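You operate a simulated robot arm through the tools that you are given. There is no shell and no other tool. Be economical: measure what you need, move in short steps, check, and stop when the job is done.

The job below is to be done with a simulated robot arm. You get a single attempt, and the scene is never put back.

TASK
Put the black box marked "672" from the blue table on the steel table and the black box labelled "605" on the grey rear housing there. Fetch the box that says "brush set" from the blue table and set it on the battery bench. Take the small blue tray from the blue table and leave it on the bottom shelf of the steel rack. Put the red box from the blue table on the green table. Put the orange box labelled "293" from the blue table on the black tray and the orange box that says "259" on the steel table. Count the socket wrenches on the green table, then put as many of the green boxes from the green table on the brown table. Put the pink box marked "963" from the middle shelf of the steel rack on the lower shelf of the battery bench and the pink box that says "956" on the top of the drawer box. Open the spacer drawer. Do these in any order. Set down upright: orange box.

The check looks at the end state, three seconds after you hand in, the way a careful person would. Anything else that was tipped, shoved, dropped, spilled or broken makes it a failure.

THE ROBOT
A 7-joint arm with a vacuum gripper on a trunk, on a base that drives. Base frame: it is fixed to the floor where the robot stands at the start and does not move with it; the origin is under the middle of the robot, x ahead of it, y to its left, z up; the surface under the hand at the start is at about z = 0.88. Lengths are in m, angles in degrees, forces in N, time in s.
With the tool pointing down near the work surface it reaches from about 0.1 to 0.62 m from the robot's upright axis, wherever it stands. Its first joint turns from -69.0 to 172.0 degrees. Places, roughly: battery bench [-1.2, 1.5, 0.9]; black box [0.5, -0.25, 1]; black tray (24x17x3 cm) [1.7, -0.3, 0.9]; bottom shelf of the steel rack [-1.2, 0.1, 0.2]; brown table [4.6, -0.3, 0.9]; green box [2.5, -0.25, 1]; green table [3, -0.3, 0.9]; grey box, white box [0.5, 0, 1]; lower shelf of the battery bench [-1.2, 1.5, 0.3]; orange box [1.75, -0.25, 1]; pink box [-1.25, 0.25, 1]; rear housing (10x10x3 cm) [0.7, -0.3, 0.9]; red box [1.5, 0, 1]; small blue tray (16x12x3 cm) [1.1, -0.1, 0.9]; socket wrench [3.5, -0.25, 1]; spacer drawer [5, 7.4, 0.7]; steel table [0.8, 1.4, 0.9]; top of the drawer box (15x19 cm) [-1.3, 1.28, 1.04]. Payload 1.06 kg.
Tool frame: the origin (TCP) lies in the middle of the cups' lips, and z points out of the cups. The gripper has 1 cup of 0.024 m across, covering 0.024 by 0.024 m (tool x, y); the bellows give 0.008 m. With the vacuum on, a cup seals on a smooth face that it is pressed against (1 to 4 N); it does not hold porous or soft things. The pull reaches 23 N.
Orientation is that of the tool frame in the base frame, as [roll, pitch, yaw] about the fixed x, y, z axes, in that order (R = Rz(yaw) Ry(pitch) Rx(roll)). With the cups facing straight down, the tool's x points along the base's -x, its y along +y and its z along -z.

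THE INTERFACE
- The arm moves only by the tool move_arm. Its argument "steps" is a list of rows, each an object (a shift or turn left out is 0, a gripper value left out holds the last) with "dp": the shift along the tool's x, y, z in units of 500 mm (1.0 is 500 mm), a list of three; "dr": the turn, a rotation vector about the tool's x, y, z in units of 45 degrees (1.0 is 45 degrees), a list of three; "vac": the vacuum: 1 switches it on, 0 off. In form: [{"dp": [x, y, z], "dr": [ax, ay, az], "vac": vac}, ...]. A call has 1 to 12 rows; each row is the pose to reach, as a shift and turn from the pose commanded when the call began, along the tool's axes at that moment. A call with a number of a shift or a turn outside -1 to 1 is refused whole. Each row takes 0.2 s and may step no farther than 0.05 m and 8.6 degrees from the row before; otherwise, or with a gripper value out of range, the whole call is refused. A pose out of reach is approached as far as the arm can. The call stops where the force on the tool passes 40 N (or 10 N more than at its start, if that is more) or the arm is blocked; 0.2 s more then pass. The pull builds up within a second once a cup has sealed. Time passes only in rows, and 0.2 s behind the last, so rows that repeat a pose give it time. The reply holds the time, the measured pose of the TCP, the force on the tool along the base axes and the pull of the vacuum, in the units named above and with some noise, with the torque about the TCP (base axes, N m) and any sound that the robot's microphone picked up.
- Cameras (640 x 400 px; columns grow to the right, rows downward): "scene" is now at [0.1705, -0.0457, 1.2389]; the picture's right is [-0.38, -0.92, 0.00], its down [-0.44, 0.18, -0.88] and it looks along [0.81, -0.34, -0.47] (base axes); focal length 214 px, centre (320, 200). "wrist" rides on the gripper at [0.078, 0.019, -0.096] in the tool frame; the picture's right is [-0.24, 0.97, 0.00], its down [-0.71, -0.17, -0.69] and it looks along [-0.67, -0.16, 0.73] (tool axes); focal length 243 px, centre (320, 200). There is no depth. A picture from a camera that has moved, and an enlarged one, comes with that camera's place and axes in the base frame and with its lens. The place of the scene camera against the robot may be out by one fixed shift of up to 0.025 m in any direction.
- snapshot(camera): a new picture of that camera. No time passes.
- move_column(by): slides the trunk up (or, below 0, down) by that many m; the arm and the scene camera ride with it, the base frame stays. It gives what a move gives, with no picture.
- roll_base(legs): drives the robot by 1 to 6 legs, each [ahead, left, turn to the left] in m, m and degrees, along the robot's own axes; the way and the turn of a leg run together, so that a leg with both is an arc; at most 1.5 m and 180 degrees a leg. The arm and the cameras ride along, it lands a little off, and it stops where it bumps. It gives what a move gives.
- head_to(pan, tilt): turns the head with the scene camera to pan (to the left, within 80 degrees either way) and tilt (down, from -29 to 69), counted from straight ahead of the robot. It gives what a move gives.
- inspect(camera, box): a new picture of the part [left, top, right, bottom] of that camera's present view, enlarged. No time passes.
- job_done(): hands the job in; it is judged then, once.

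Work in short steps. Places have to be worked out from the pictures, the camera data and where the tool is seen: move nearer, look again, correct. Check each grasp and each placing, and mend what went wrong. You have 556 turns and 360 pictures in all, those below and enlarged ones among them. Switch the vacuum off and draw the arm clear of the work before you hand the job in, unless the task says otherwise; then end with one line.

The tools are called after "Emit:" as a command line: name --argument value ..., lists and objects as JSON in quotes. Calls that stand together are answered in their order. move_arm: Moves the arm, as the interface text tells. Its arguments: {"type":"object","properties":{"steps":{"type":"array","items":{"type":"object","properties":{"dp":{"type":"array","items":{"type":"number"}},"dr":{"type":"array","items":{"type":"number"}},"vac":{"type":"number"}}}}},"required":["steps"]} The other tools are called the same way: move_column (by) slides the trunk up or down; roll_base (legs) drives the base; head_to (pan, tilt) turns the head that bears the scene camera; snapshot (camera) takes a picture; inspect (camera, box) takes an enlarged picture of a part of a camera's view; job_done () hands the job in.

At the start:

```text
time: 0.0
eef_pos: [0.2828, -0.1845, 1.1744]
tool_rot: [-179.9, 0.0, 180.0]
force: [0.1, -0.3, 0.0]
wrist_torque: [-0.02, 0.0, 0.02]
pull: 0.1
trunk travel left (down, up): [-0.4, 0.092]
robot x, y, heading: [0.0004, 0.0, -0.1]
head pan, tilt: [-22.5, 28.2]
```

scene: 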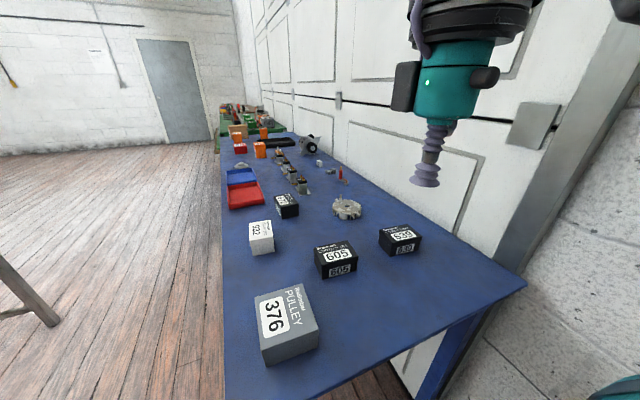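
wrist: 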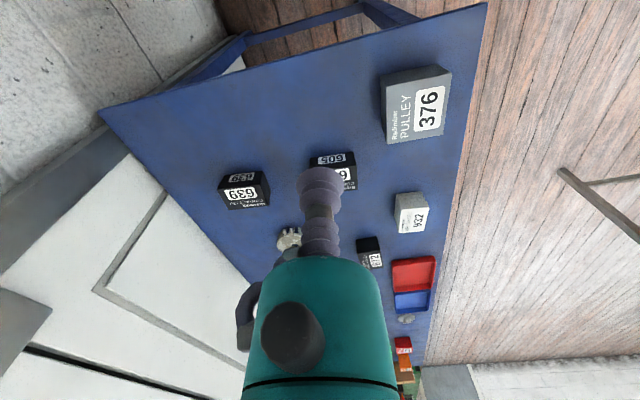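

I start by enlarging the scene view to read the labels on the blue table.

Emit:
inspect --camera "scene" --box '[220, 180, 430, 311]'

Emit:
inspect --camera "scene" --box '[210, 90, 370, 190]'

```text
3.05 times, centred on (325, 246) of scene
camera zoom: at [0.1705, -0.0457, 1.2389], right [-0.38, -0.92, 0.0], down [-0.44, 0.18, -0.88], along [0.81, -0.34, -0.47], focal length 654 px, centre (305, 61)
```

zoom: 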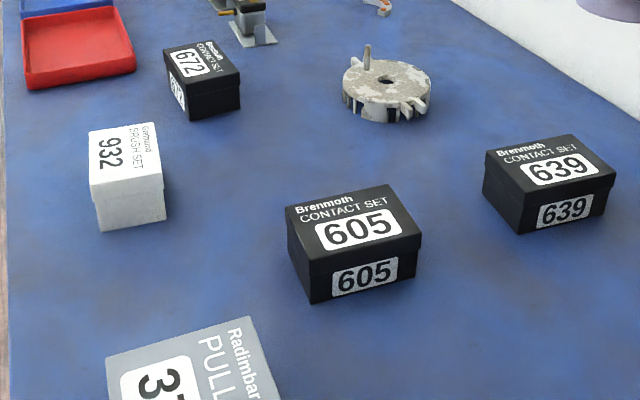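

```text
4.00 times, centred on (290, 140) of scene
camera zoom: at [0.1705, -0.0457, 1.2389], right [-0.38, -0.92, 0.0], down [-0.44, 0.18, -0.88], along [0.81, -0.34, -0.47], focal length 858 px, centre (440, 440)
```

zoom: 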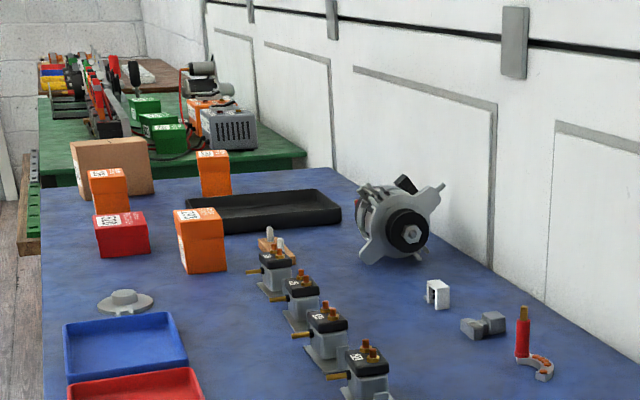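

The blue table seems to span x 0.28–2.2, y −0.58–0.02. I look down to see the robot's own base and the table edge.

Emit:
head_to --pan 0 --tilt 69

Emit:
snapshot --camera "scene"

Emit:
head_to --pan 70 --tilt 25

Emit:
snapshot --camera "scene"

```text
time: 1.1
eef_pos: [0.2825, -0.1843, 1.1761]
tool_rot: [-180.0, 0.0, 179.9]
force: [0.1, 0.7, 0.3]
wrist_torque: [0.01, 0.0, 0.0]
pull: 0.1
trunk travel left (down, up): [-0.4, 0.092]
robot x, y, heading: [0.0001, 0.0003, 0.1]
head pan, tilt: [0.0, 68.8]
```

```text
355 pictures are left
camera scene: at [0.1423, -0.0108, 1.1847], right [0.0, -1.0, 0.0], down [-0.93, 0.0, -0.36], along [0.36, 0.0, -0.93], focal length 214 px, centre (320, 200)
```

scene: 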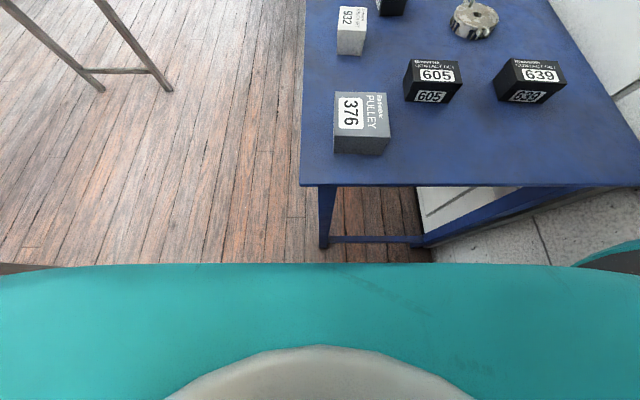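

```text
time: 2.5
eef_pos: [0.2823, -0.1846, 1.1748]
tool_rot: [-180.0, 0.0, -179.9]
force: [0.5, -0.8, 0.5]
wrist_torque: [-0.01, 0.0, 0.02]
pull: 0.0
trunk travel left (down, up): [-0.4, 0.092]
robot x, y, heading: [0.001, -0.0021, 0.1]
head pan, tilt: [70.0, 25.0]
```

```text
354 pictures are left
camera scene: at [0.1179, 0.0758, 1.2441], right [0.94, -0.34, 0.0], down [-0.14, -0.4, -0.91], along [0.31, 0.85, -0.42], focal length 214 px, centre (320, 200)
```

scene: 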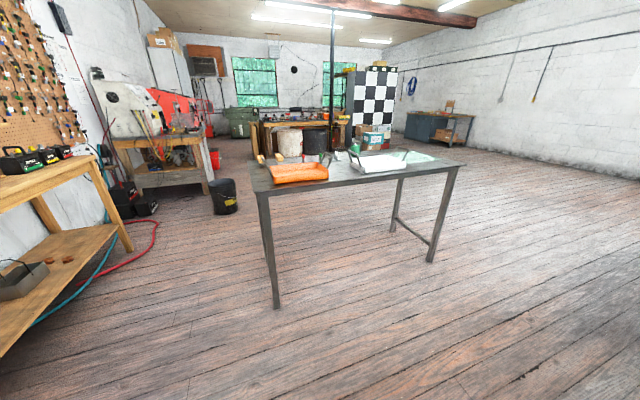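

The aisle between the blue table (edge y≈0.02) and the steel table (edge y≈1.05) is about 1 m wide. I move into it and turn to face the blue table.

Emit:
roll_base --legs '[[0, 0.5, 0], [0.55, 0, 0], [0, 0, -90]]'

Emit:
head_to --pan 0 --tilt 50

Emit:
snapshot --camera "scene"

```text
time: 14.0
eef_pos: [0.3693, 0.2217, 1.175]
tool_rot: [-179.9, 0.0, 90.3]
force: [-0.3, 0.4, 0.7]
wrist_torque: [0.0, 0.04, 0.01]
pull: 0.0
trunk travel left (down, up): [-0.4, 0.092]
robot x, y, heading: [0.5554, 0.5019, -90.2]
head pan, tilt: [70.0, 25.0]
```

```text
time: 15.4
eef_pos: [0.3703, 0.2215, 1.1757]
tool_rot: [-179.9, -0.1, 90.4]
force: [0.0, -0.2, 0.1]
wrist_torque: [0.01, 0.0, -0.01]
pull: 0.0
trunk travel left (down, up): [-0.4, 0.092]
robot x, y, heading: [0.554, 0.5024, -89.8]
head pan, tilt: [0.0, 50.0]
```

```text
353 pictures are left
camera scene: at [0.5663, 0.3424, 1.2066], right [-1.0, -0.01, 0.0], down [0.0, 0.77, -0.64], along [0.0, -0.64, -0.77], focal length 214 px, centre (320, 200)
```

scene: 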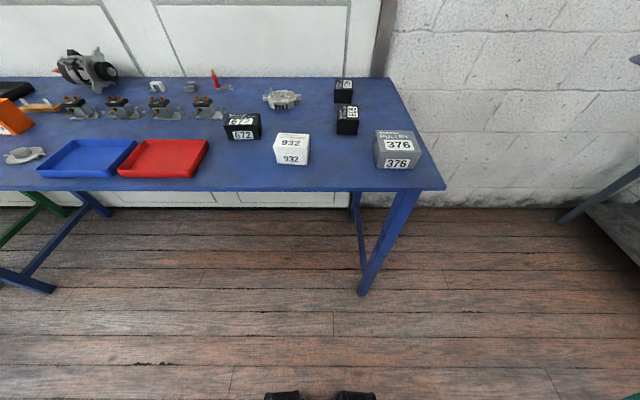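

I roll 0.2 m toward the table, leaving the center about 0.28 m from the edge.

Emit:
roll_base --legs '[[0.2, 0, 0]]'

Emit:
head_to --pan 0 --tilt 60

Emit:
snapshot --camera "scene"

Emit:
snapshot --camera "wrist"

```text
time: 17.0
eef_pos: [0.369, 0.0217, 1.1746]
tool_rot: [-180.0, -0.1, 89.9]
force: [-0.5, 0.1, -0.1]
wrist_torque: [0.03, -0.01, 0.02]
pull: 0.1
trunk travel left (down, up): [-0.4, 0.092]
robot x, y, heading: [0.5553, 0.3064, -90.0]
head pan, tilt: [0.0, 50.0]
```

```text
time: 17.7
eef_pos: [0.3692, 0.0223, 1.1736]
tool_rot: [180.0, -0.1, 90.0]
force: [-0.2, -0.1, -0.4]
wrist_torque: [0.0, -0.01, 0.0]
pull: 0.1
trunk travel left (down, up): [-0.4, 0.092]
robot x, y, heading: [0.5542, 0.3051, -89.9]
head pan, tilt: [0.0, 60.0]
```

```text
352 pictures are left
camera scene: at [0.5662, 0.1539, 1.1941], right [-1.0, 0.0, 0.0], down [0.0, 0.87, -0.5], along [0.0, -0.5, -0.87], focal length 214 px, centre (320, 200)
```

scene: 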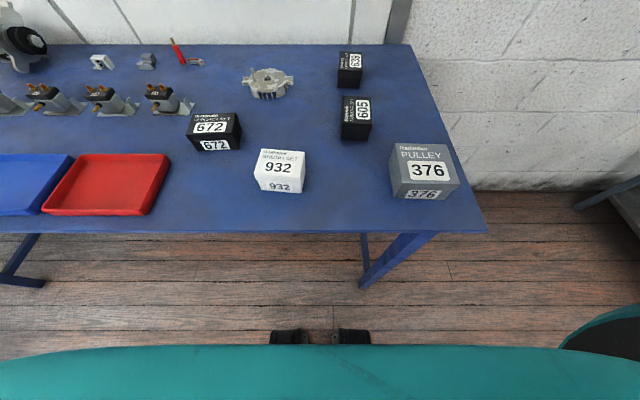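

```text
351 pictures are left
camera wrist: at [0.3884, 0.1016, 1.2689], right [0.97, -0.23, 0.0], down [-0.17, -0.71, 0.69], along [-0.16, -0.67, -0.73], focal length 243 px, centre (320, 200)
```

wrist: 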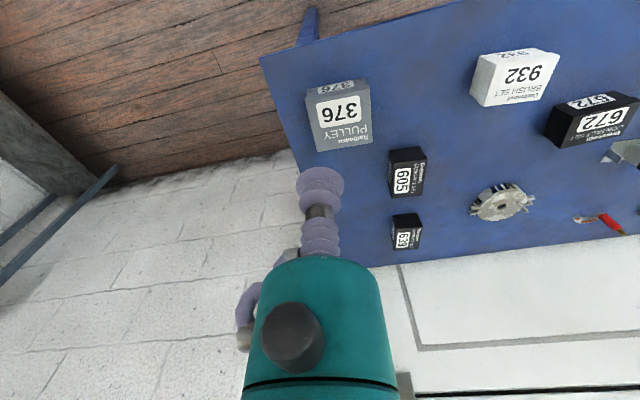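

By wrist view the 605 box top is near (0.475,−0.20) and the housing near (0.67,−0.32). I shift the base slightly for better reach, then hover over the 605 box.

Emit:
roll_base --legs '[[0.04, 0.05, 0]]'

Emit:
move_arm --steps '[{"dp": [-0.09, 0.03, 0]}, {"dp": [-0.18, 0.06, 0.05]}, {"dp": [-0.26, 0.09, 0.1]}, {"dp": [-0.344, 0.112, 0.15]}, {"dp": [-0.344, 0.112, 0.2]}]'

Emit:
snapshot --camera "wrist"

Emit:
snapshot --camera "scene"

```text
time: 18.9
eef_pos: [0.4182, -0.0183, 1.1753]
tool_rot: [180.0, 0.0, 90.0]
force: [-0.3, 0.0, -0.2]
wrist_torque: [0.0, 0.04, -0.04]
pull: 0.2
trunk travel left (down, up): [-0.4, 0.092]
robot x, y, heading: [0.6013, 0.2639, -90.1]
head pan, tilt: [0.0, 60.0]
```

```text
refused: row 2 steps farther than a row can; nothing moved
```

```text
350 pictures are left
camera wrist: at [0.4382, 0.0609, 1.269], right [0.97, -0.23, 0.0], down [-0.17, -0.71, 0.69], along [-0.16, -0.67, -0.73], focal length 243 px, centre (320, 200)
```

wrist: 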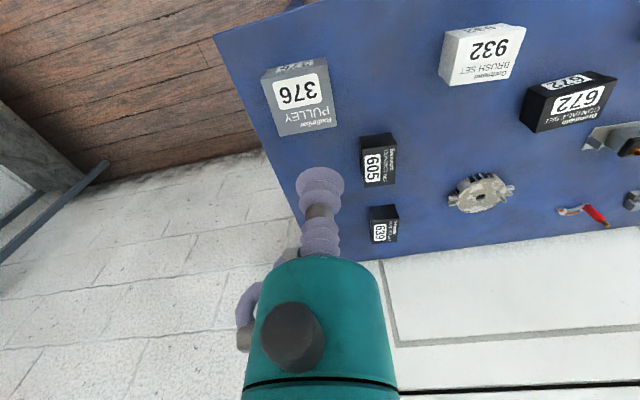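

```text
349 pictures are left
camera scene: at [0.616, 0.1132, 1.194], right [-1.0, 0.0, 0.0], down [0.0, 0.87, -0.5], along [0.0, -0.5, -0.87], focal length 214 px, centre (320, 200)
```

scene: 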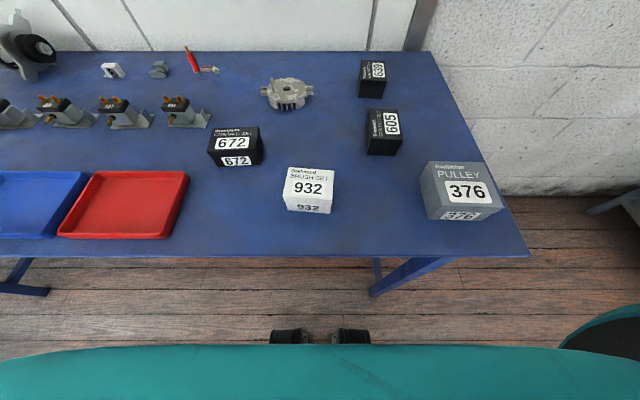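

I redo the hover move with smaller steps; the box top is near (0.479,−0.20).

Emit:
move_arm --steps '[{"dp": [-0.073, 0.024, 0.04]}, {"dp": [-0.146, 0.048, 0.08]}, {"dp": [-0.219, 0.072, 0.12]}, {"dp": [-0.292, 0.096, 0.16]}, {"dp": [-0.364, 0.12, 0.2]}, {"dp": [-0.364, 0.12, 0.26]}]'

Emit:
snapshot --camera "wrist"

Emit:
snapshot --camera "scene"

```text
time: 20.2
eef_pos: [0.4778, -0.1992, 1.0436]
tool_rot: [-180.0, 0.0, 90.0]
force: [0.7, 0.5, -0.7]
wrist_torque: [0.02, 0.02, 0.02]
pull: 0.1
trunk travel left (down, up): [-0.4, 0.092]
robot x, y, heading: [0.5994, 0.2651, -89.6]
head pan, tilt: [0.0, 60.0]
```

```text
348 pictures are left
camera wrist: at [0.4979, -0.1196, 1.1383], right [0.97, -0.23, 0.0], down [-0.17, -0.71, 0.69], along [-0.16, -0.67, -0.73], focal length 243 px, centre (320, 200)
```

wrist: 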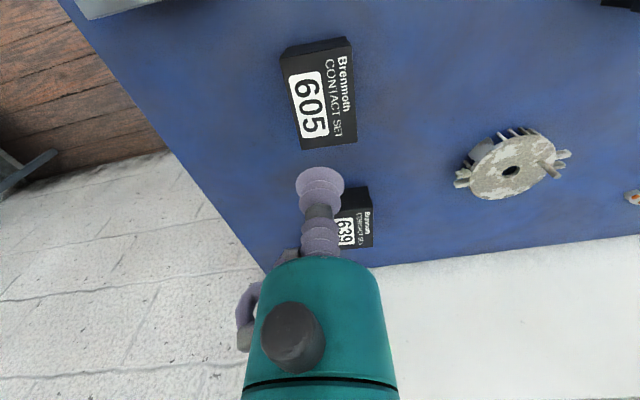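

```text
347 pictures are left
camera scene: at [0.6155, 0.1137, 1.1941], right [-1.0, 0.0, 0.0], down [0.0, 0.87, -0.5], along [0.0, -0.5, -0.87], focal length 214 px, centre (320, 200)
```

scene: 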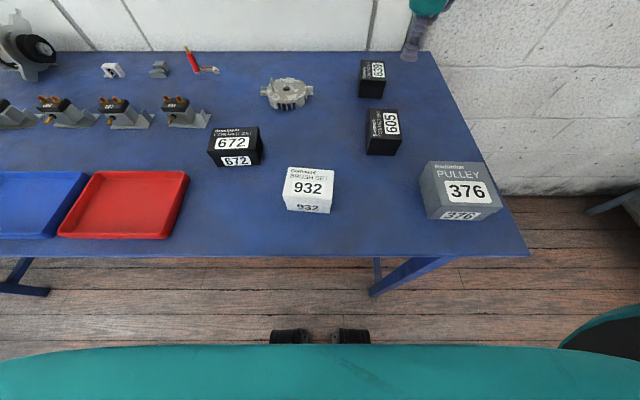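

The cup is about 5 mm off the 605 box's center. I correct and come down to z≈0.965 for another look.

Emit:
move_arm --steps '[{"dp": [0.006, 0.008, 0.08]}, {"dp": [0.006, 0.008, 0.157]}]'

Emit:
snapshot --camera "wrist"

```text
time: 20.9
eef_pos: [0.4801, -0.1941, 0.9654]
tool_rot: [180.0, 0.1, 90.0]
force: [-0.1, 0.6, -0.3]
wrist_torque: [0.02, -0.02, -0.02]
pull: 0.1
trunk travel left (down, up): [-0.4, 0.092]
robot x, y, heading: [0.6036, 0.2634, -90.2]
head pan, tilt: [0.0, 60.0]
```

```text
346 pictures are left
camera wrist: at [0.5005, -0.1154, 1.0602], right [0.97, -0.23, 0.0], down [-0.17, -0.71, 0.69], along [-0.16, -0.67, -0.73], focal length 243 px, centre (320, 200)
```

wrist: 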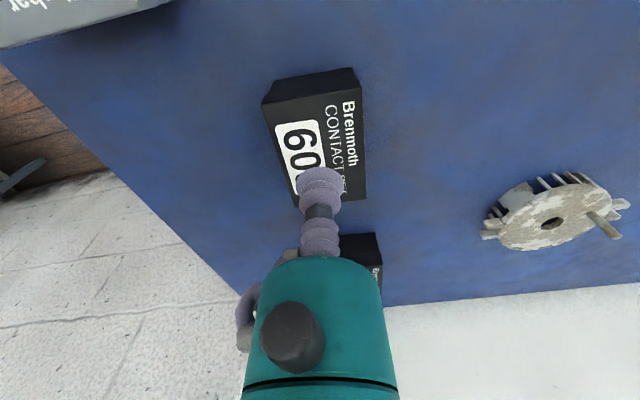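

Well aligned. I switch the vacuum on and creep down.

Emit:
move_arm --steps '[{"dp": [0.002, 0.003, 0.03], "vac": 1}, {"dp": [0.002, 0.003, 0.05]}, {"dp": [0.002, 0.003, 0.056]}, {"dp": [0.002, 0.003, 0.06]}, {"dp": [0.002, 0.003, 0.06]}]'

```text
time: 22.1
eef_pos: [0.4845, -0.1956, 0.9367]
tool_rot: [180.0, 0.0, 90.0]
force: [0.5, -0.2, 0.2]
wrist_torque: [0.01, 0.0, 0.0]
pull: 0.0
trunk travel left (down, up): [-0.4, 0.092]
robot x, y, heading: [0.6068, 0.2657, -89.8]
head pan, tilt: [0.0, 60.0]
```

No contact yet at z=0.937; I keep creeping.

Emit:
move_arm --steps '[{"dp": [0, 0, 0.006]}, {"dp": [0, 0, 0.012]}, {"dp": [0, 0, 0.016]}, {"dp": [0, 0, 0.016]}]'

```text
time: 23.1
eef_pos: [0.4847, -0.1959, 0.9269]
tool_rot: [-179.9, 0.0, 90.0]
force: [-0.1, -0.1, -0.7]
wrist_torque: [0.02, 0.0, 0.0]
pull: 23.1
trunk travel left (down, up): [-0.4, 0.092]
robot x, y, heading: [0.6013, 0.2604, -90.0]
head pan, tilt: [0.0, 60.0]
```

Sealed with full pull. I lift straight up.

Emit:
move_arm --steps '[{"dp": [0, 0, -0.04]}, {"dp": [0, 0, -0.12]}, {"dp": [0, 0, -0.2]}, {"dp": [0, 0, -0.28]}]'

Emit:
snapshot --camera "wrist"

Emit:
inspect --camera "scene" --box '[230, 50, 430, 175]'

```text
time: 24.1
eef_pos: [0.4844, -0.1977, 1.0691]
tool_rot: [179.9, 0.0, 90.0]
force: [-0.5, -0.5, -0.5]
wrist_torque: [0.0, -0.03, -0.01]
pull: 23.1
trunk travel left (down, up): [-0.4, 0.092]
robot x, y, heading: [0.6025, 0.2675, -90.0]
head pan, tilt: [0.0, 60.0]
```

```text
345 pictures are left
camera wrist: at [0.5034, -0.119, 1.1629], right [0.97, -0.23, 0.0], down [-0.17, -0.71, 0.68], along [-0.16, -0.67, -0.73], focal length 243 px, centre (320, 200)
```

wrist: 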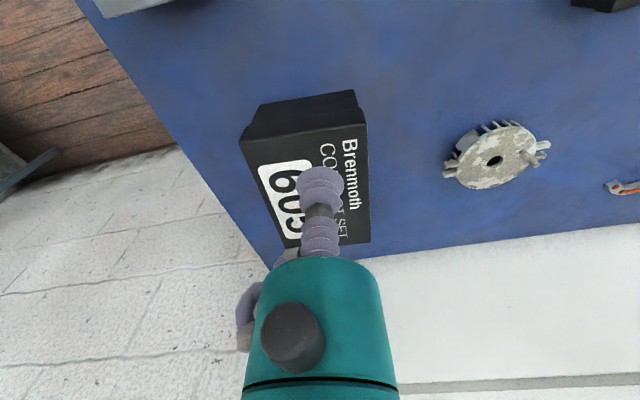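

```text
3.20 times, centred on (330, 112) of scene
camera zoom: at [0.6156, 0.1135, 1.194], right [-1.0, 0.0, 0.0], down [0.0, 0.87, -0.5], along [0.0, -0.5, -0.87], focal length 686 px, centre (288, 480)
```

zoom: 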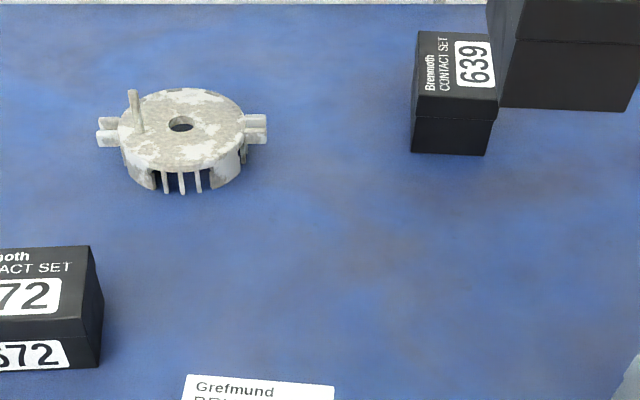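

The box is held with its centre about 7 mm toward −y of the cup. The housing is a disc centred near (0.673,−0.333) with a small post on its +x side, so I aim the box about 9 mm to the −x side of its centre.

Emit:
move_arm --steps '[{"dp": [-0.043, 0.061, 0.0]}, {"dp": [-0.086, 0.122, 0.0]}, {"dp": [-0.128, 0.183, 0.0]}, {"dp": [-0.171, 0.244, 0.0]}, {"dp": [-0.214, 0.305, 0.0]}, {"dp": [-0.256, 0.366, 0.0]}, {"dp": [-0.256, 0.366, 0.0]}]'

Emit:
snapshot --camera "wrist"

Emit:
snapshot --camera "scene"

```text
time: 25.6
eef_pos: [0.4897, -0.2158, 1.0483]
tool_rot: [179.9, 0.1, 90.0]
force: [-1.4, -0.7, -1.1]
wrist_torque: [0.02, 0.01, 0.01]
pull: 23.2
out of reach, approached as far as the arm can: row 1, 2, 3, 4, 5, 6, 7
trunk travel left (down, up): [-0.4, 0.092]
robot x, y, heading: [0.602, 0.266, -90.2]
head pan, tilt: [0.0, 60.0]
```

```text
343 pictures are left
camera wrist: at [0.509, -0.1364, 1.1416], right [0.97, -0.24, 0.0], down [-0.17, -0.71, 0.69], along [-0.16, -0.67, -0.73], focal length 243 px, centre (320, 200)
```

wrist: 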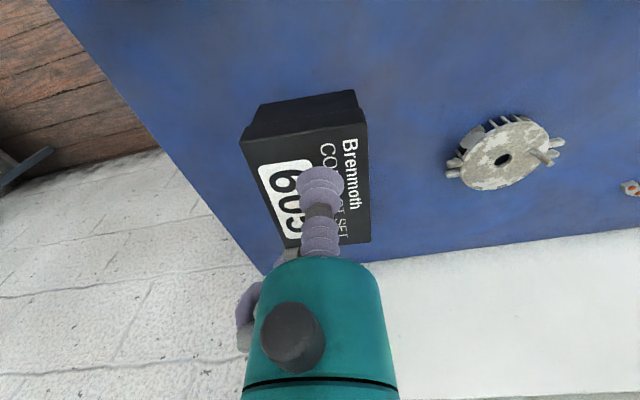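

```text
342 pictures are left
camera scene: at [0.6155, 0.1135, 1.194], right [-1.0, 0.0, 0.0], down [0.0, 0.87, -0.5], along [0.0, -0.5, -0.87], focal length 214 px, centre (320, 200)
```

scene: 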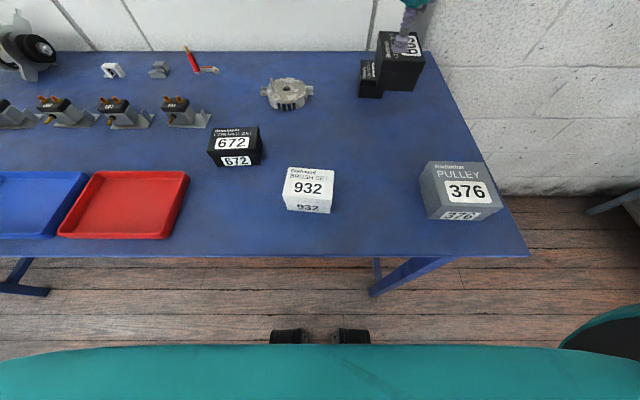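

The arm ran out of reach at this height; raising the trunk gives the arm more reach at the same hand height. I raise it fully and then re-lower the hand.

Emit:
move_column --by 0.09

Emit:
move_arm --steps '[{"dp": [0, 0, 0.08]}, {"dp": [0, 0, 0.16]}, {"dp": [0, 0, 0.2]}]'

```text
time: 26.9
eef_pos: [0.4826, -0.1756, 1.248]
tool_rot: [180.0, 13.9, 90.0]
force: [0.2, -1.0, 0.1]
wrist_torque: [0.05, 0.0, -0.02]
pull: 22.9
trunk travel left (down, up): [-0.49, 0.002]
robot x, y, heading: [0.6003, 0.2659, -89.9]
head pan, tilt: [0.0, 60.0]
```

```text
time: 27.7
eef_pos: [0.4851, -0.2005, 1.1509]
tool_rot: [-179.9, 14.0, 90.0]
force: [0.8, 0.2, -0.2]
wrist_torque: [0.01, -0.01, -0.01]
pull: 22.8
trunk travel left (down, up): [-0.49, 0.002]
robot x, y, heading: [0.6035, 0.2674, -89.9]
head pan, tilt: [0.0, 60.0]
```

The hand tilted 14° in that move; I turn it back upright.

Emit:
move_arm --steps '[{"dr": [0, 0.155, 0]}, {"dr": [0, 0.311, 0]}, {"dr": [0, 0.311, 0]}]'

```text
time: 28.5
eef_pos: [0.4675, -0.1863, 1.1535]
tool_rot: [179.9, 0.0, 90.1]
force: [0.3, 0.2, -1.4]
wrist_torque: [-0.04, 0.02, 0.03]
pull: 22.2
out of reach, approached as far as the arm can: row 1, 2, 3
trunk travel left (down, up): [-0.49, 0.002]
robot x, y, heading: [0.6052, 0.2683, -90.1]
head pan, tilt: [0.0, 60.0]
```

Upright again. I lower to z≈1.05 where the reach is longer.

Emit:
move_arm --steps '[{"dp": [0, 0, 0.08]}, {"dp": [0, 0, 0.16]}, {"dp": [0, 0, 0.2]}]'

Emit:
move_arm --steps '[{"dp": [0, 0.08, 0]}, {"dp": [-0.02, 0.16, 0]}, {"dp": [-0.07, 0.22, 0]}, {"dp": [-0.12, 0.28, 0]}, {"dp": [-0.18, 0.34, 0]}]'

```text
time: 29.3
eef_pos: [0.4682, -0.187, 1.0536]
tool_rot: [179.9, 0.0, 90.1]
force: [-0.4, -1.2, -0.3]
wrist_torque: [-0.04, 0.05, -0.01]
pull: 22.7
trunk travel left (down, up): [-0.49, 0.002]
robot x, y, heading: [0.6016, 0.2611, -90.0]
head pan, tilt: [0.0, 60.0]
```

```text
time: 30.5
eef_pos: [0.4943, -0.1654, 1.067]
tool_rot: [179.9, 0.1, 90.1]
force: [-0.1, 0.0, 0.1]
wrist_torque: [-0.02, 0.01, 0.03]
pull: 22.7
out of reach, approached as far as the arm can: row 1, 2, 3, 4, 5
trunk travel left (down, up): [-0.49, 0.002]
robot x, y, heading: [0.599, 0.2669, -90.1]
head pan, tilt: [0.0, 60.0]
```

Reach seems limited by joint configuration rather than distance. I pull the hand back toward the robot and then test a sideways move there.

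Emit:
move_arm --steps '[{"dp": [0.06, 0, 0]}, {"dp": [0.12, 0.0, 0]}, {"dp": [0.2, 0, 0]}]'

Emit:
move_arm --steps '[{"dp": [0, 0.08, 0]}, {"dp": [0, 0.16, 0]}, {"dp": [0, 0.24, 0]}, {"dp": [0, 0.32, 0]}]'

```text
time: 31.3
eef_pos: [0.4959, -0.0645, 1.0636]
tool_rot: [-179.9, 0.0, 90.0]
force: [0.0, 0.2, -1.0]
wrist_torque: [-0.01, 0.02, -0.01]
pull: 23.0
trunk travel left (down, up): [-0.49, 0.002]
robot x, y, heading: [0.6049, 0.2646, -90.0]
head pan, tilt: [0.0, 60.0]
```

```text
time: 32.3
eef_pos: [0.5419, -0.0601, 1.0667]
tool_rot: [179.9, 0.1, 90.0]
force: [-0.2, -0.1, -1.0]
wrist_torque: [0.02, 0.02, 0.0]
pull: 22.8
out of reach, approached as far as the arm can: row 2, 3, 4
trunk travel left (down, up): [-0.49, 0.002]
robot x, y, heading: [0.6039, 0.2652, -90.1]
head pan, tilt: [0.0, 60.0]
```

The left move is blocked at a joint limit, probably the last joint. I test letting the tool yaw counter-clockwise (seen from above).

Emit:
move_arm --steps '[{"dr": [0, 0, -0.18]}, {"dr": [0, 0, -0.36]}, {"dr": [0, 0, -0.54]}]'

Emit:
move_arm --steps '[{"dp": [-0.03, 0.06, 0]}, {"dp": [-0.06, 0.12, 0]}, {"dp": [-0.09, 0.18, 0]}]'

```text
time: 33.1
eef_pos: [0.5409, -0.0581, 1.0665]
tool_rot: [-180.0, 0.1, 114.5]
force: [-0.1, 0.0, -0.1]
wrist_torque: [-0.01, 0.03, 0.01]
pull: 22.9
trunk travel left (down, up): [-0.49, 0.002]
robot x, y, heading: [0.6025, 0.2624, -90.0]
head pan, tilt: [0.0, 60.0]
```

```text
time: 33.9
eef_pos: [0.5435, -0.057, 1.0661]
tool_rot: [180.0, 0.1, 114.4]
force: [-0.7, 0.5, -0.5]
wrist_torque: [-0.01, 0.0, -0.01]
pull: 22.7
out of reach, approached as far as the arm can: row 1, 2, 3
trunk travel left (down, up): [-0.49, 0.002]
robot x, y, heading: [0.6043, 0.2646, -90.0]
head pan, tilt: [0.0, 60.0]
```

Blocked at azimuth ≈ −10°: the arm is folded with its first joint near 172°, so its free range lies to the robot's right and back. I back off a bit, and turn the robot left to have the table on its right.

Emit:
roll_base --legs '[[-0.04, 0, 0], [0, 0, 60]]'

Emit:
head_to --pan -55 --tilt 50

Emit:
snapshot --camera "scene"

```text
time: 37.4
eef_pos: [0.8512, 0.0895, 1.0664]
tool_rot: [179.9, 0.2, 173.8]
force: [-0.3, 0.2, -0.1]
wrist_torque: [0.03, 0.02, 0.01]
pull: 22.3
trunk travel left (down, up): [-0.49, 0.002]
robot x, y, heading: [0.6047, 0.3028, -30.5]
head pan, tilt: [0.0, 60.0]
```

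```text
time: 38.7
eef_pos: [0.8501, 0.0913, 1.0665]
tool_rot: [-180.0, 0.1, 174.0]
force: [-0.2, 0.2, -0.2]
wrist_torque: [0.0, 0.01, -0.03]
pull: 22.8
trunk travel left (down, up): [-0.49, 0.002]
robot x, y, heading: [0.6034, 0.3045, -30.6]
head pan, tilt: [-55.0, 50.0]
```

```text
341 pictures are left
camera scene: at [0.6244, 0.2161, 1.3074], right [-1.0, -0.08, 0.0], down [-0.06, 0.76, -0.64], along [0.05, -0.64, -0.77], focal length 214 px, centre (320, 200)
```

scene: 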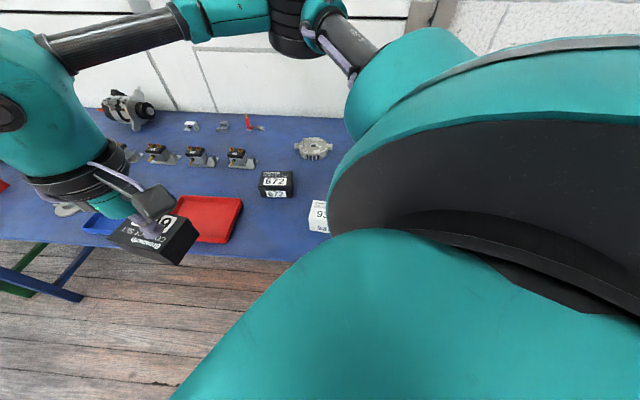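

The picture shows the elbow swung out over the table to the right with the hand at the left. I swing the hand rightward over the table while yawing clockwise, to see how the arm follows.

Emit:
move_arm --steps '[{"dp": [0.05, -0.08, 0], "dr": [0, 0, 0.187]}, {"dp": [0.1, -0.16, 0], "dr": [0, 0, 0.374]}, {"dp": [0.15, -0.24, 0], "dr": [0, 0, 0.56]}, {"dp": [0.2, -0.32, 0], "dr": [0, 0, 0.747]}, {"dp": [0.258, -0.4, 0], "dr": [0, 0, 0.93]}]'

Emit:
snapshot --camera "scene"

```text
time: 39.9
eef_pos: [0.7, -0.095, 1.0662]
tool_rot: [179.8, -0.1, 132.1]
force: [0.5, 0.1, -1.1]
wrist_torque: [0.01, 0.03, 0.01]
pull: 22.9
trunk travel left (down, up): [-0.49, 0.002]
robot x, y, heading: [0.6035, 0.3022, -30.1]
head pan, tilt: [-55.0, 50.0]
```

```text
340 pictures are left
camera scene: at [0.6234, 0.2157, 1.3073], right [-1.0, -0.08, 0.0], down [-0.06, 0.76, -0.64], along [0.05, -0.64, -0.77], focal length 214 px, centre (320, 200)
```

scene: 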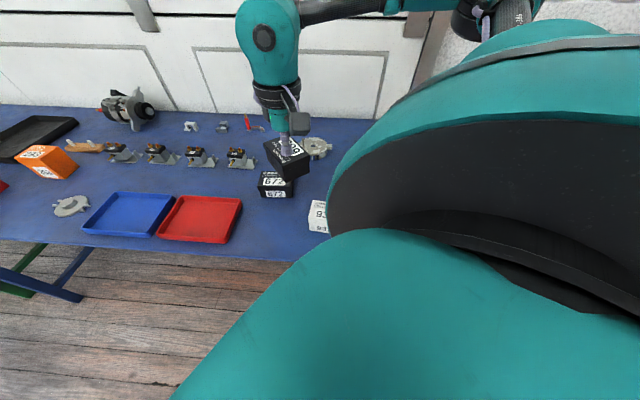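

That works—this side is the usable range. I continue toward the housing while yawing to 90°, and then roll the base slightly nearer.

Emit:
move_arm --steps '[{"dp": [-0.037, -0.051, 0], "dr": [0, 0, 0.187]}, {"dp": [-0.074, -0.102, 0], "dr": [0, 0, 0.374]}, {"dp": [-0.111, -0.153, 0], "dr": [0, 0, 0.56]}, {"dp": [-0.148, -0.204, 0], "dr": [0, 0, 0.747]}, {"dp": [-0.186, -0.256, 0], "dr": [0, 0, 0.935]}]'

Emit:
roll_base --legs '[[0.02, -0.035, 0]]'

Emit:
snapshot --camera "wrist"

```text
time: 41.1
eef_pos: [0.6682, -0.2501, 1.067]
tool_rot: [180.0, 0.0, 89.8]
force: [-0.2, 0.2, -1.2]
wrist_torque: [0.03, 0.01, 0.0]
pull: 23.0
trunk travel left (down, up): [-0.49, 0.002]
robot x, y, heading: [0.6036, 0.3045, -30.5]
head pan, tilt: [-55.0, 50.0]
```

```text
time: 42.1
eef_pos: [0.6669, -0.29, 1.0655]
tool_rot: [179.9, -0.2, 90.1]
force: [-0.8, -0.5, -0.7]
wrist_torque: [0.02, 0.02, 0.0]
pull: 22.9
trunk travel left (down, up): [-0.49, 0.002]
robot x, y, heading: [0.6053, 0.2664, -30.5]
head pan, tilt: [-55.0, 50.0]
```

```text
339 pictures are left
camera wrist: at [0.6861, -0.2114, 1.1611], right [0.97, -0.24, 0.0], down [-0.17, -0.71, 0.68], along [-0.16, -0.66, -0.73], focal length 243 px, centre (320, 200)
```

wrist: 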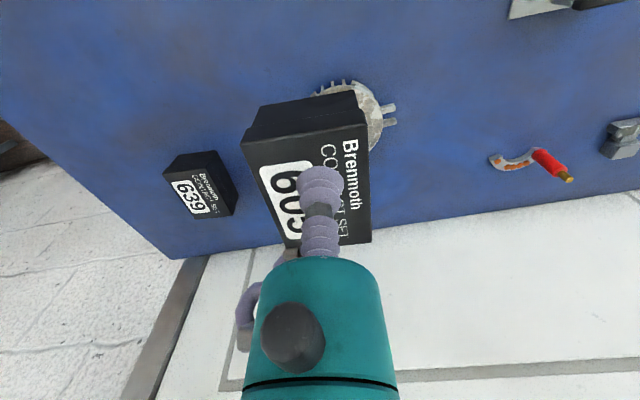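

The housing is confirmed near (0.674,−0.335). I move to the release position at z≈1.03 and check from the scene camera.

Emit:
move_arm --steps '[{"dp": [-0.04, -0.003, 0]}, {"dp": [-0.074, -0.006, 0.03]}, {"dp": [-0.074, -0.006, 0.07]}]'

Emit:
inspect --camera "scene" --box '[240, 80, 400, 180]'

Emit:
snapshot --camera "wrist"

```text
time: 42.9
eef_pos: [0.663, -0.3275, 1.0309]
tool_rot: [179.8, -0.1, 90.0]
force: [0.5, -0.5, -1.6]
wrist_torque: [-0.01, -0.02, -0.01]
pull: 23.1
trunk travel left (down, up): [-0.49, 0.002]
robot x, y, heading: [0.5999, 0.2664, -30.5]
head pan, tilt: [-55.0, 50.0]
```

```text
4.00 times, centred on (320, 130) of scene
camera zoom: at [0.6234, 0.1758, 1.3073], right [-1.0, -0.08, 0.0], down [-0.06, 0.76, -0.64], along [0.05, -0.64, -0.77], focal length 858 px, centre (320, 480)
```

zoom: 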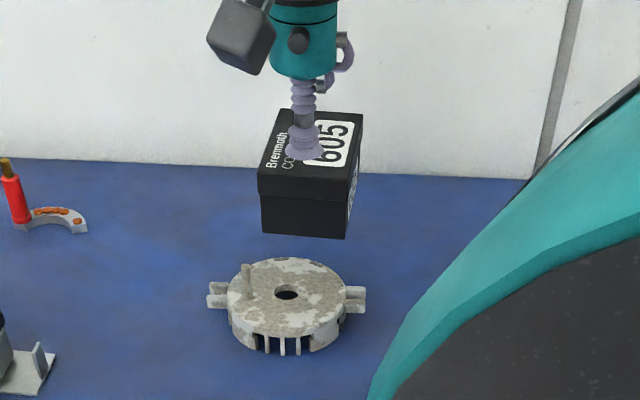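

```text
337 pictures are left
camera wrist: at [0.6819, -0.2492, 1.1259], right [0.97, -0.24, 0.0], down [-0.17, -0.71, 0.68], along [-0.16, -0.67, -0.73], focal length 243 px, centre (320, 200)
```

wrist: 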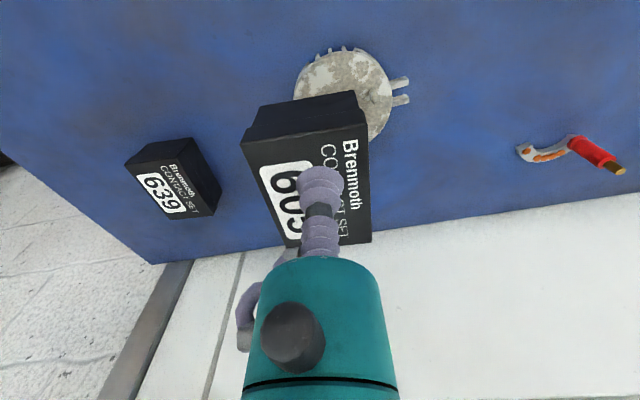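

The box is about 15 mm to −x of the disc centre; I shift +5 mm and lower to just above the disc.

Emit:
move_arm --steps '[{"dp": [0.006, 0.01, 0.05]}, {"dp": [0.006, 0.01, 0.09]}, {"dp": [0.006, 0.01, 0.112]}]'

Emit:
inspect --camera "scene" --box '[260, 100, 380, 175]'

```text
time: 43.7
eef_pos: [0.6688, -0.3241, 0.9769]
tool_rot: [179.9, 0.0, 90.0]
force: [0.4, -0.3, 0.0]
wrist_torque: [0.05, 0.02, -0.03]
pull: 22.9
trunk travel left (down, up): [-0.49, 0.002]
robot x, y, heading: [0.6018, 0.2622, -30.8]
head pan, tilt: [-55.0, 50.0]
```

```text
5.33 times, centred on (320, 138) of scene
camera zoom: at [0.6234, 0.1758, 1.3074], right [-1.0, -0.08, 0.0], down [-0.06, 0.76, -0.64], along [0.05, -0.64, -0.77], focal length 1144 px, centre (320, 533)
```

zoom: 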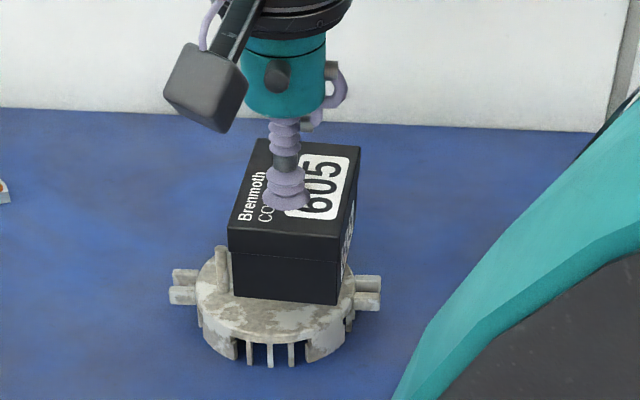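

The box clears the post by about 5 mm; I shift another 3 mm away, then creep down for contact.

Emit:
move_arm --steps '[{"dp": [0.004, -0.006, 0.008]}, {"dp": [0.004, -0.006, 0.016]}, {"dp": [0.004, -0.006, 0.022]}, {"dp": [0.004, -0.006, 0.022]}]'

Emit:
inspect --camera "scene" --box '[260, 100, 380, 175]'

```text
time: 44.7
eef_pos: [0.6663, -0.321, 0.9656]
tool_rot: [-180.0, -0.2, 90.0]
force: [-0.7, 0.3, -0.5]
wrist_torque: [0.04, 0.01, 0.0]
pull: 23.1
trunk travel left (down, up): [-0.49, 0.002]
robot x, y, heading: [0.6004, 0.2653, -30.3]
head pan, tilt: [-55.0, 50.0]
```

```text
5.33 times, centred on (320, 138) of scene
camera zoom: at [0.6234, 0.1759, 1.3074], right [-1.0, -0.08, 0.0], down [-0.06, 0.76, -0.64], along [0.05, -0.64, -0.77], focal length 1144 px, centre (320, 533)
```

zoom: 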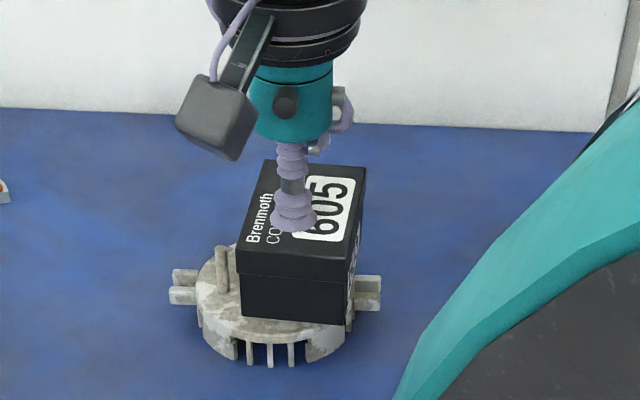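

Placement still looks right; I continue down in tiny steps.

Emit:
move_arm --steps '[{"dp": [0, 0, 0.006]}, {"dp": [0, 0, 0.01]}, {"dp": [0, 0, 0.01]}]'

```text
time: 45.5
eef_pos: [0.6659, -0.3219, 0.96]
tool_rot: [179.9, 0.0, 90.0]
force: [-0.4, -0.6, -0.2]
wrist_torque: [0.01, 0.03, 0.02]
pull: 23.0
trunk travel left (down, up): [-0.49, 0.002]
robot x, y, heading: [0.6018, 0.2663, -30.3]
head pan, tilt: [-55.0, 50.0]
```

Emit:
move_arm --steps '[{"dp": [0, 0, 0.004]}, {"dp": [0, 0, 0.008]}, {"dp": [0, 0, 0.008]}]'

Emit:
inspect --camera "scene" --box '[260, 100, 380, 175]'

```text
time: 46.3
eef_pos: [0.6668, -0.3215, 0.9565]
tool_rot: [179.9, -0.1, 90.1]
force: [-0.6, -0.4, -0.6]
wrist_torque: [0.0, -0.01, 0.02]
pull: 23.1
trunk travel left (down, up): [-0.49, 0.002]
robot x, y, heading: [0.6036, 0.2644, -30.4]
head pan, tilt: [-55.0, 50.0]
```

```text
5.33 times, centred on (320, 138) of scene
camera zoom: at [0.6234, 0.1759, 1.3074], right [-1.0, -0.08, 0.0], down [-0.06, 0.76, -0.64], along [0.05, -0.64, -0.77], focal length 1144 px, centre (320, 533)
```

zoom: 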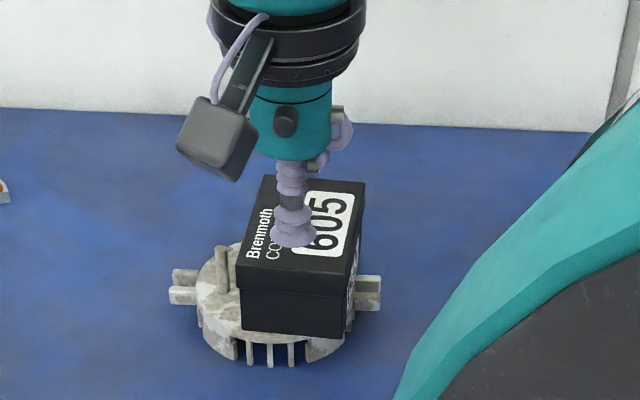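

Emit:
move_arm --steps '[{"dp": [0, 0, 0.004]}, {"dp": [0, 0, 0.008]}, {"dp": [0, 0, 0.008]}]'

```text
time: 47.1
eef_pos: [0.6656, -0.3211, 0.9517]
tool_rot: [179.9, 0.0, 89.9]
force: [-0.9, 0.5, -1.4]
wrist_torque: [0.01, -0.02, 0.01]
pull: 22.7
trunk travel left (down, up): [-0.49, 0.002]
robot x, y, heading: [0.601, 0.2661, -30.3]
head pan, tilt: [-55.0, 50.0]
```

Emit:
move_arm --steps '[{"dp": [0, 0, 0.004]}, {"dp": [0, 0, 0.008]}, {"dp": [0, 0, 0.008]}]'

Emit:
inspect --camera "scene" --box '[260, 100, 380, 175]'

```text
time: 47.9
eef_pos: [0.6668, -0.3233, 0.9484]
tool_rot: [179.8, 0.1, 90.0]
force: [-4.2, -4.1, 16.3]
wrist_torque: [0.01, 0.04, 0.0]
pull: 23.2
trunk travel left (down, up): [-0.49, 0.002]
robot x, y, heading: [0.6038, 0.2645, -30.6]
head pan, tilt: [-55.0, 50.0]
```

```text
5.33 times, centred on (320, 138) of scene
camera zoom: at [0.6225, 0.1769, 1.3076], right [-1.0, -0.08, 0.0], down [-0.06, 0.76, -0.64], along [0.05, -0.64, -0.77], focal length 1144 px, centre (320, 533)
```

zoom: 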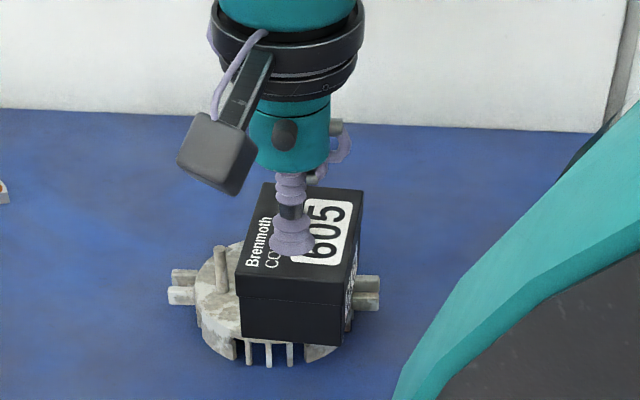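

Contact on the disc (top ≈0.900, lower than assumed), so the disc centre is really near y=−0.343 and the box sits ~13 mm toward +y. I lift 6 mm, shift −y 13 mm and set down again.

Emit:
move_arm --steps '[{"dp": [0, 0, -0.018]}, {"dp": [-0.013, 0.0, -0.018]}, {"dp": [-0.026, 0.0, -0.018]}, {"dp": [-0.026, 0, -0.01]}, {"dp": [-0.026, 0, -0.006]}, {"dp": [-0.026, 0, -0.006]}]'

Emit:
inspect --camera "scene" --box '[260, 100, 380, 175]'

```text
time: 49.3
eef_pos: [0.6651, -0.3341, 0.9496]
tool_rot: [180.0, -0.1, 90.0]
force: [-0.5, -0.4, -1.3]
wrist_torque: [0.02, 0.02, 0.02]
pull: 23.2
trunk travel left (down, up): [-0.49, 0.002]
robot x, y, heading: [0.6022, 0.2653, -30.3]
head pan, tilt: [-55.0, 50.0]
```

```text
5.33 times, centred on (320, 138) of scene
camera zoom: at [0.6234, 0.1759, 1.3074], right [-1.0, -0.08, 0.0], down [-0.06, 0.76, -0.64], along [0.05, -0.64, -0.77], focal length 1144 px, centre (320, 533)
```

zoom: 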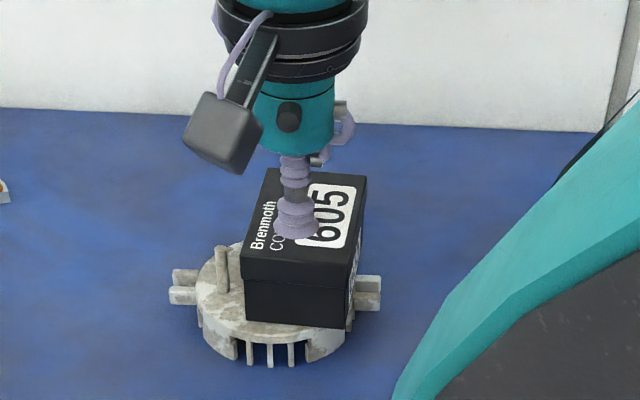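

Well placed now. I press the last 2 mm, release and lift.

Emit:
move_arm --steps '[{"dp": [0, 0, 0.003]}, {"dp": [0, 0, 0.003], "vac": 0}, {"dp": [0, 0, 0.003]}, {"dp": [0, 0, 0.003]}, {"dp": [0, 0, -0.01]}, {"dp": [0, 0, -0.08]}, {"dp": [0, 0, -0.16]}]'

Emit:
inspect --camera "scene" --box '[200, 80, 400, 205]'

Emit:
snapshot --camera "wrist"

```text
time: 50.9
eef_pos: [0.664, -0.331, 1.0295]
tool_rot: [179.9, 0.0, 89.9]
force: [-0.6, -1.0, -0.6]
wrist_torque: [0.04, 0.0, -0.01]
pull: 0.1
trunk travel left (down, up): [-0.49, 0.002]
robot x, y, heading: [0.6016, 0.2662, -30.4]
head pan, tilt: [-55.0, 50.0]
```

```text
3.20 times, centred on (300, 142) of scene
camera zoom: at [0.6232, 0.1763, 1.3074], right [-1.0, -0.08, 0.0], down [-0.06, 0.76, -0.64], along [0.05, -0.64, -0.77], focal length 686 px, centre (384, 384)
```

zoom: 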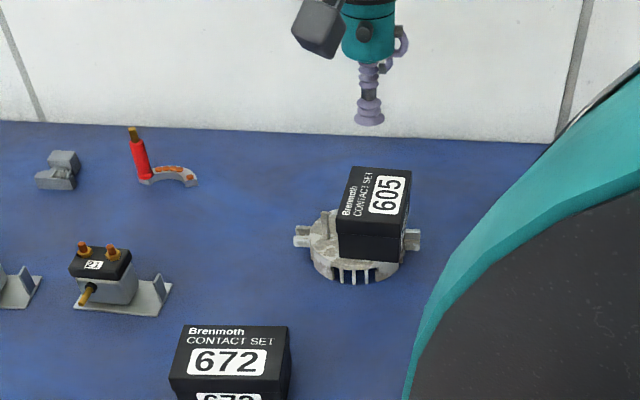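

```text
330 pictures are left
camera wrist: at [0.6839, -0.2537, 1.1244], right [0.97, -0.24, 0.0], down [-0.17, -0.71, 0.68], along [-0.16, -0.67, -0.73], focal length 243 px, centre (320, 200)
```

wrist: 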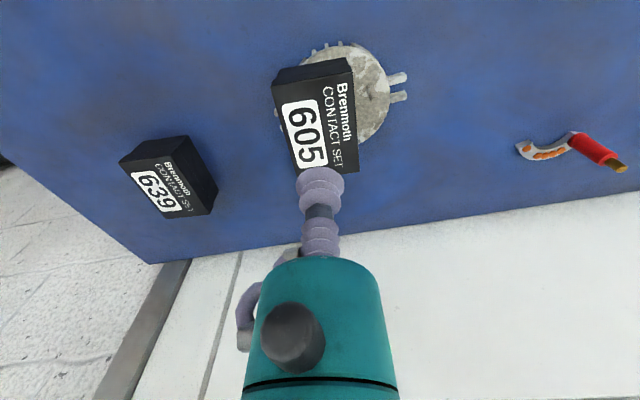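

605 sits cleanly on the housing. Next is 672, near (0.75,−0.15); I move above it.

Emit:
move_arm --steps '[{"dp": [0.072, 0.034, 0]}, {"dp": [0.145, 0.068, 0]}, {"dp": [0.217, 0.103, 0]}, {"dp": [0.29, 0.138, 0]}, {"dp": [0.362, 0.172, 0]}]'

Emit:
snapshot --camera "wrist"

```text
time: 52.1
eef_pos: [0.7525, -0.152, 1.031]
tool_rot: [179.9, -0.1, 90.0]
force: [0.1, -0.1, 0.7]
wrist_torque: [0.01, 0.02, -0.01]
pull: 0.1
trunk travel left (down, up): [-0.49, 0.002]
robot x, y, heading: [0.6027, 0.265, -30.4]
head pan, tilt: [-55.0, 50.0]
```

```text
329 pictures are left
camera wrist: at [0.771, -0.0732, 1.1248], right [0.97, -0.24, 0.0], down [-0.17, -0.71, 0.68], along [-0.16, -0.67, -0.73], focal length 243 px, centre (320, 200)
```

wrist: 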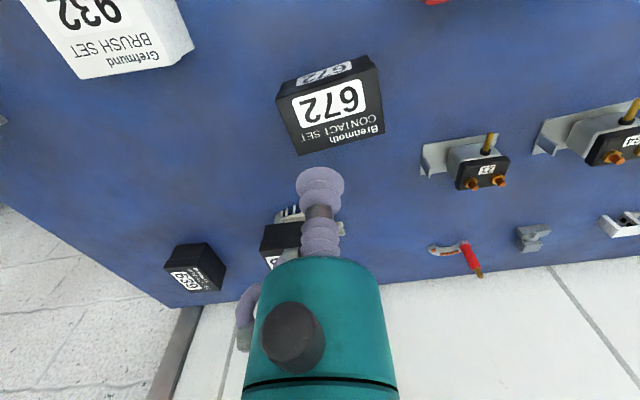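

The 672 centre computes to (0.763,−0.160). I align and descend with vacuum on down to z≈0.927, using small final steps.

Emit:
move_arm --steps '[{"dp": [-0.016, 0.021, 0.06]}, {"dp": [-0.016, 0.021, 0.14]}, {"dp": [-0.016, 0.021, 0.18], "vac": 1}, {"dp": [-0.016, 0.021, 0.192]}, {"dp": [-0.016, 0.021, 0.2]}, {"dp": [-0.016, 0.021, 0.206]}, {"dp": [-0.016, 0.021, 0.21]}, {"dp": [-0.016, 0.021, 0.21]}, {"dp": [-0.016, 0.021, 0.21]}]'

```text
time: 54.1
eef_pos: [0.7628, -0.1615, 0.9245]
tool_rot: [179.9, 0.0, 90.0]
force: [0.1, -0.6, 0.2]
wrist_torque: [0.02, 0.01, 0.01]
pull: 22.5
trunk travel left (down, up): [-0.49, 0.002]
robot x, y, heading: [0.6027, 0.2632, -30.4]
head pan, tilt: [-55.0, 50.0]
```

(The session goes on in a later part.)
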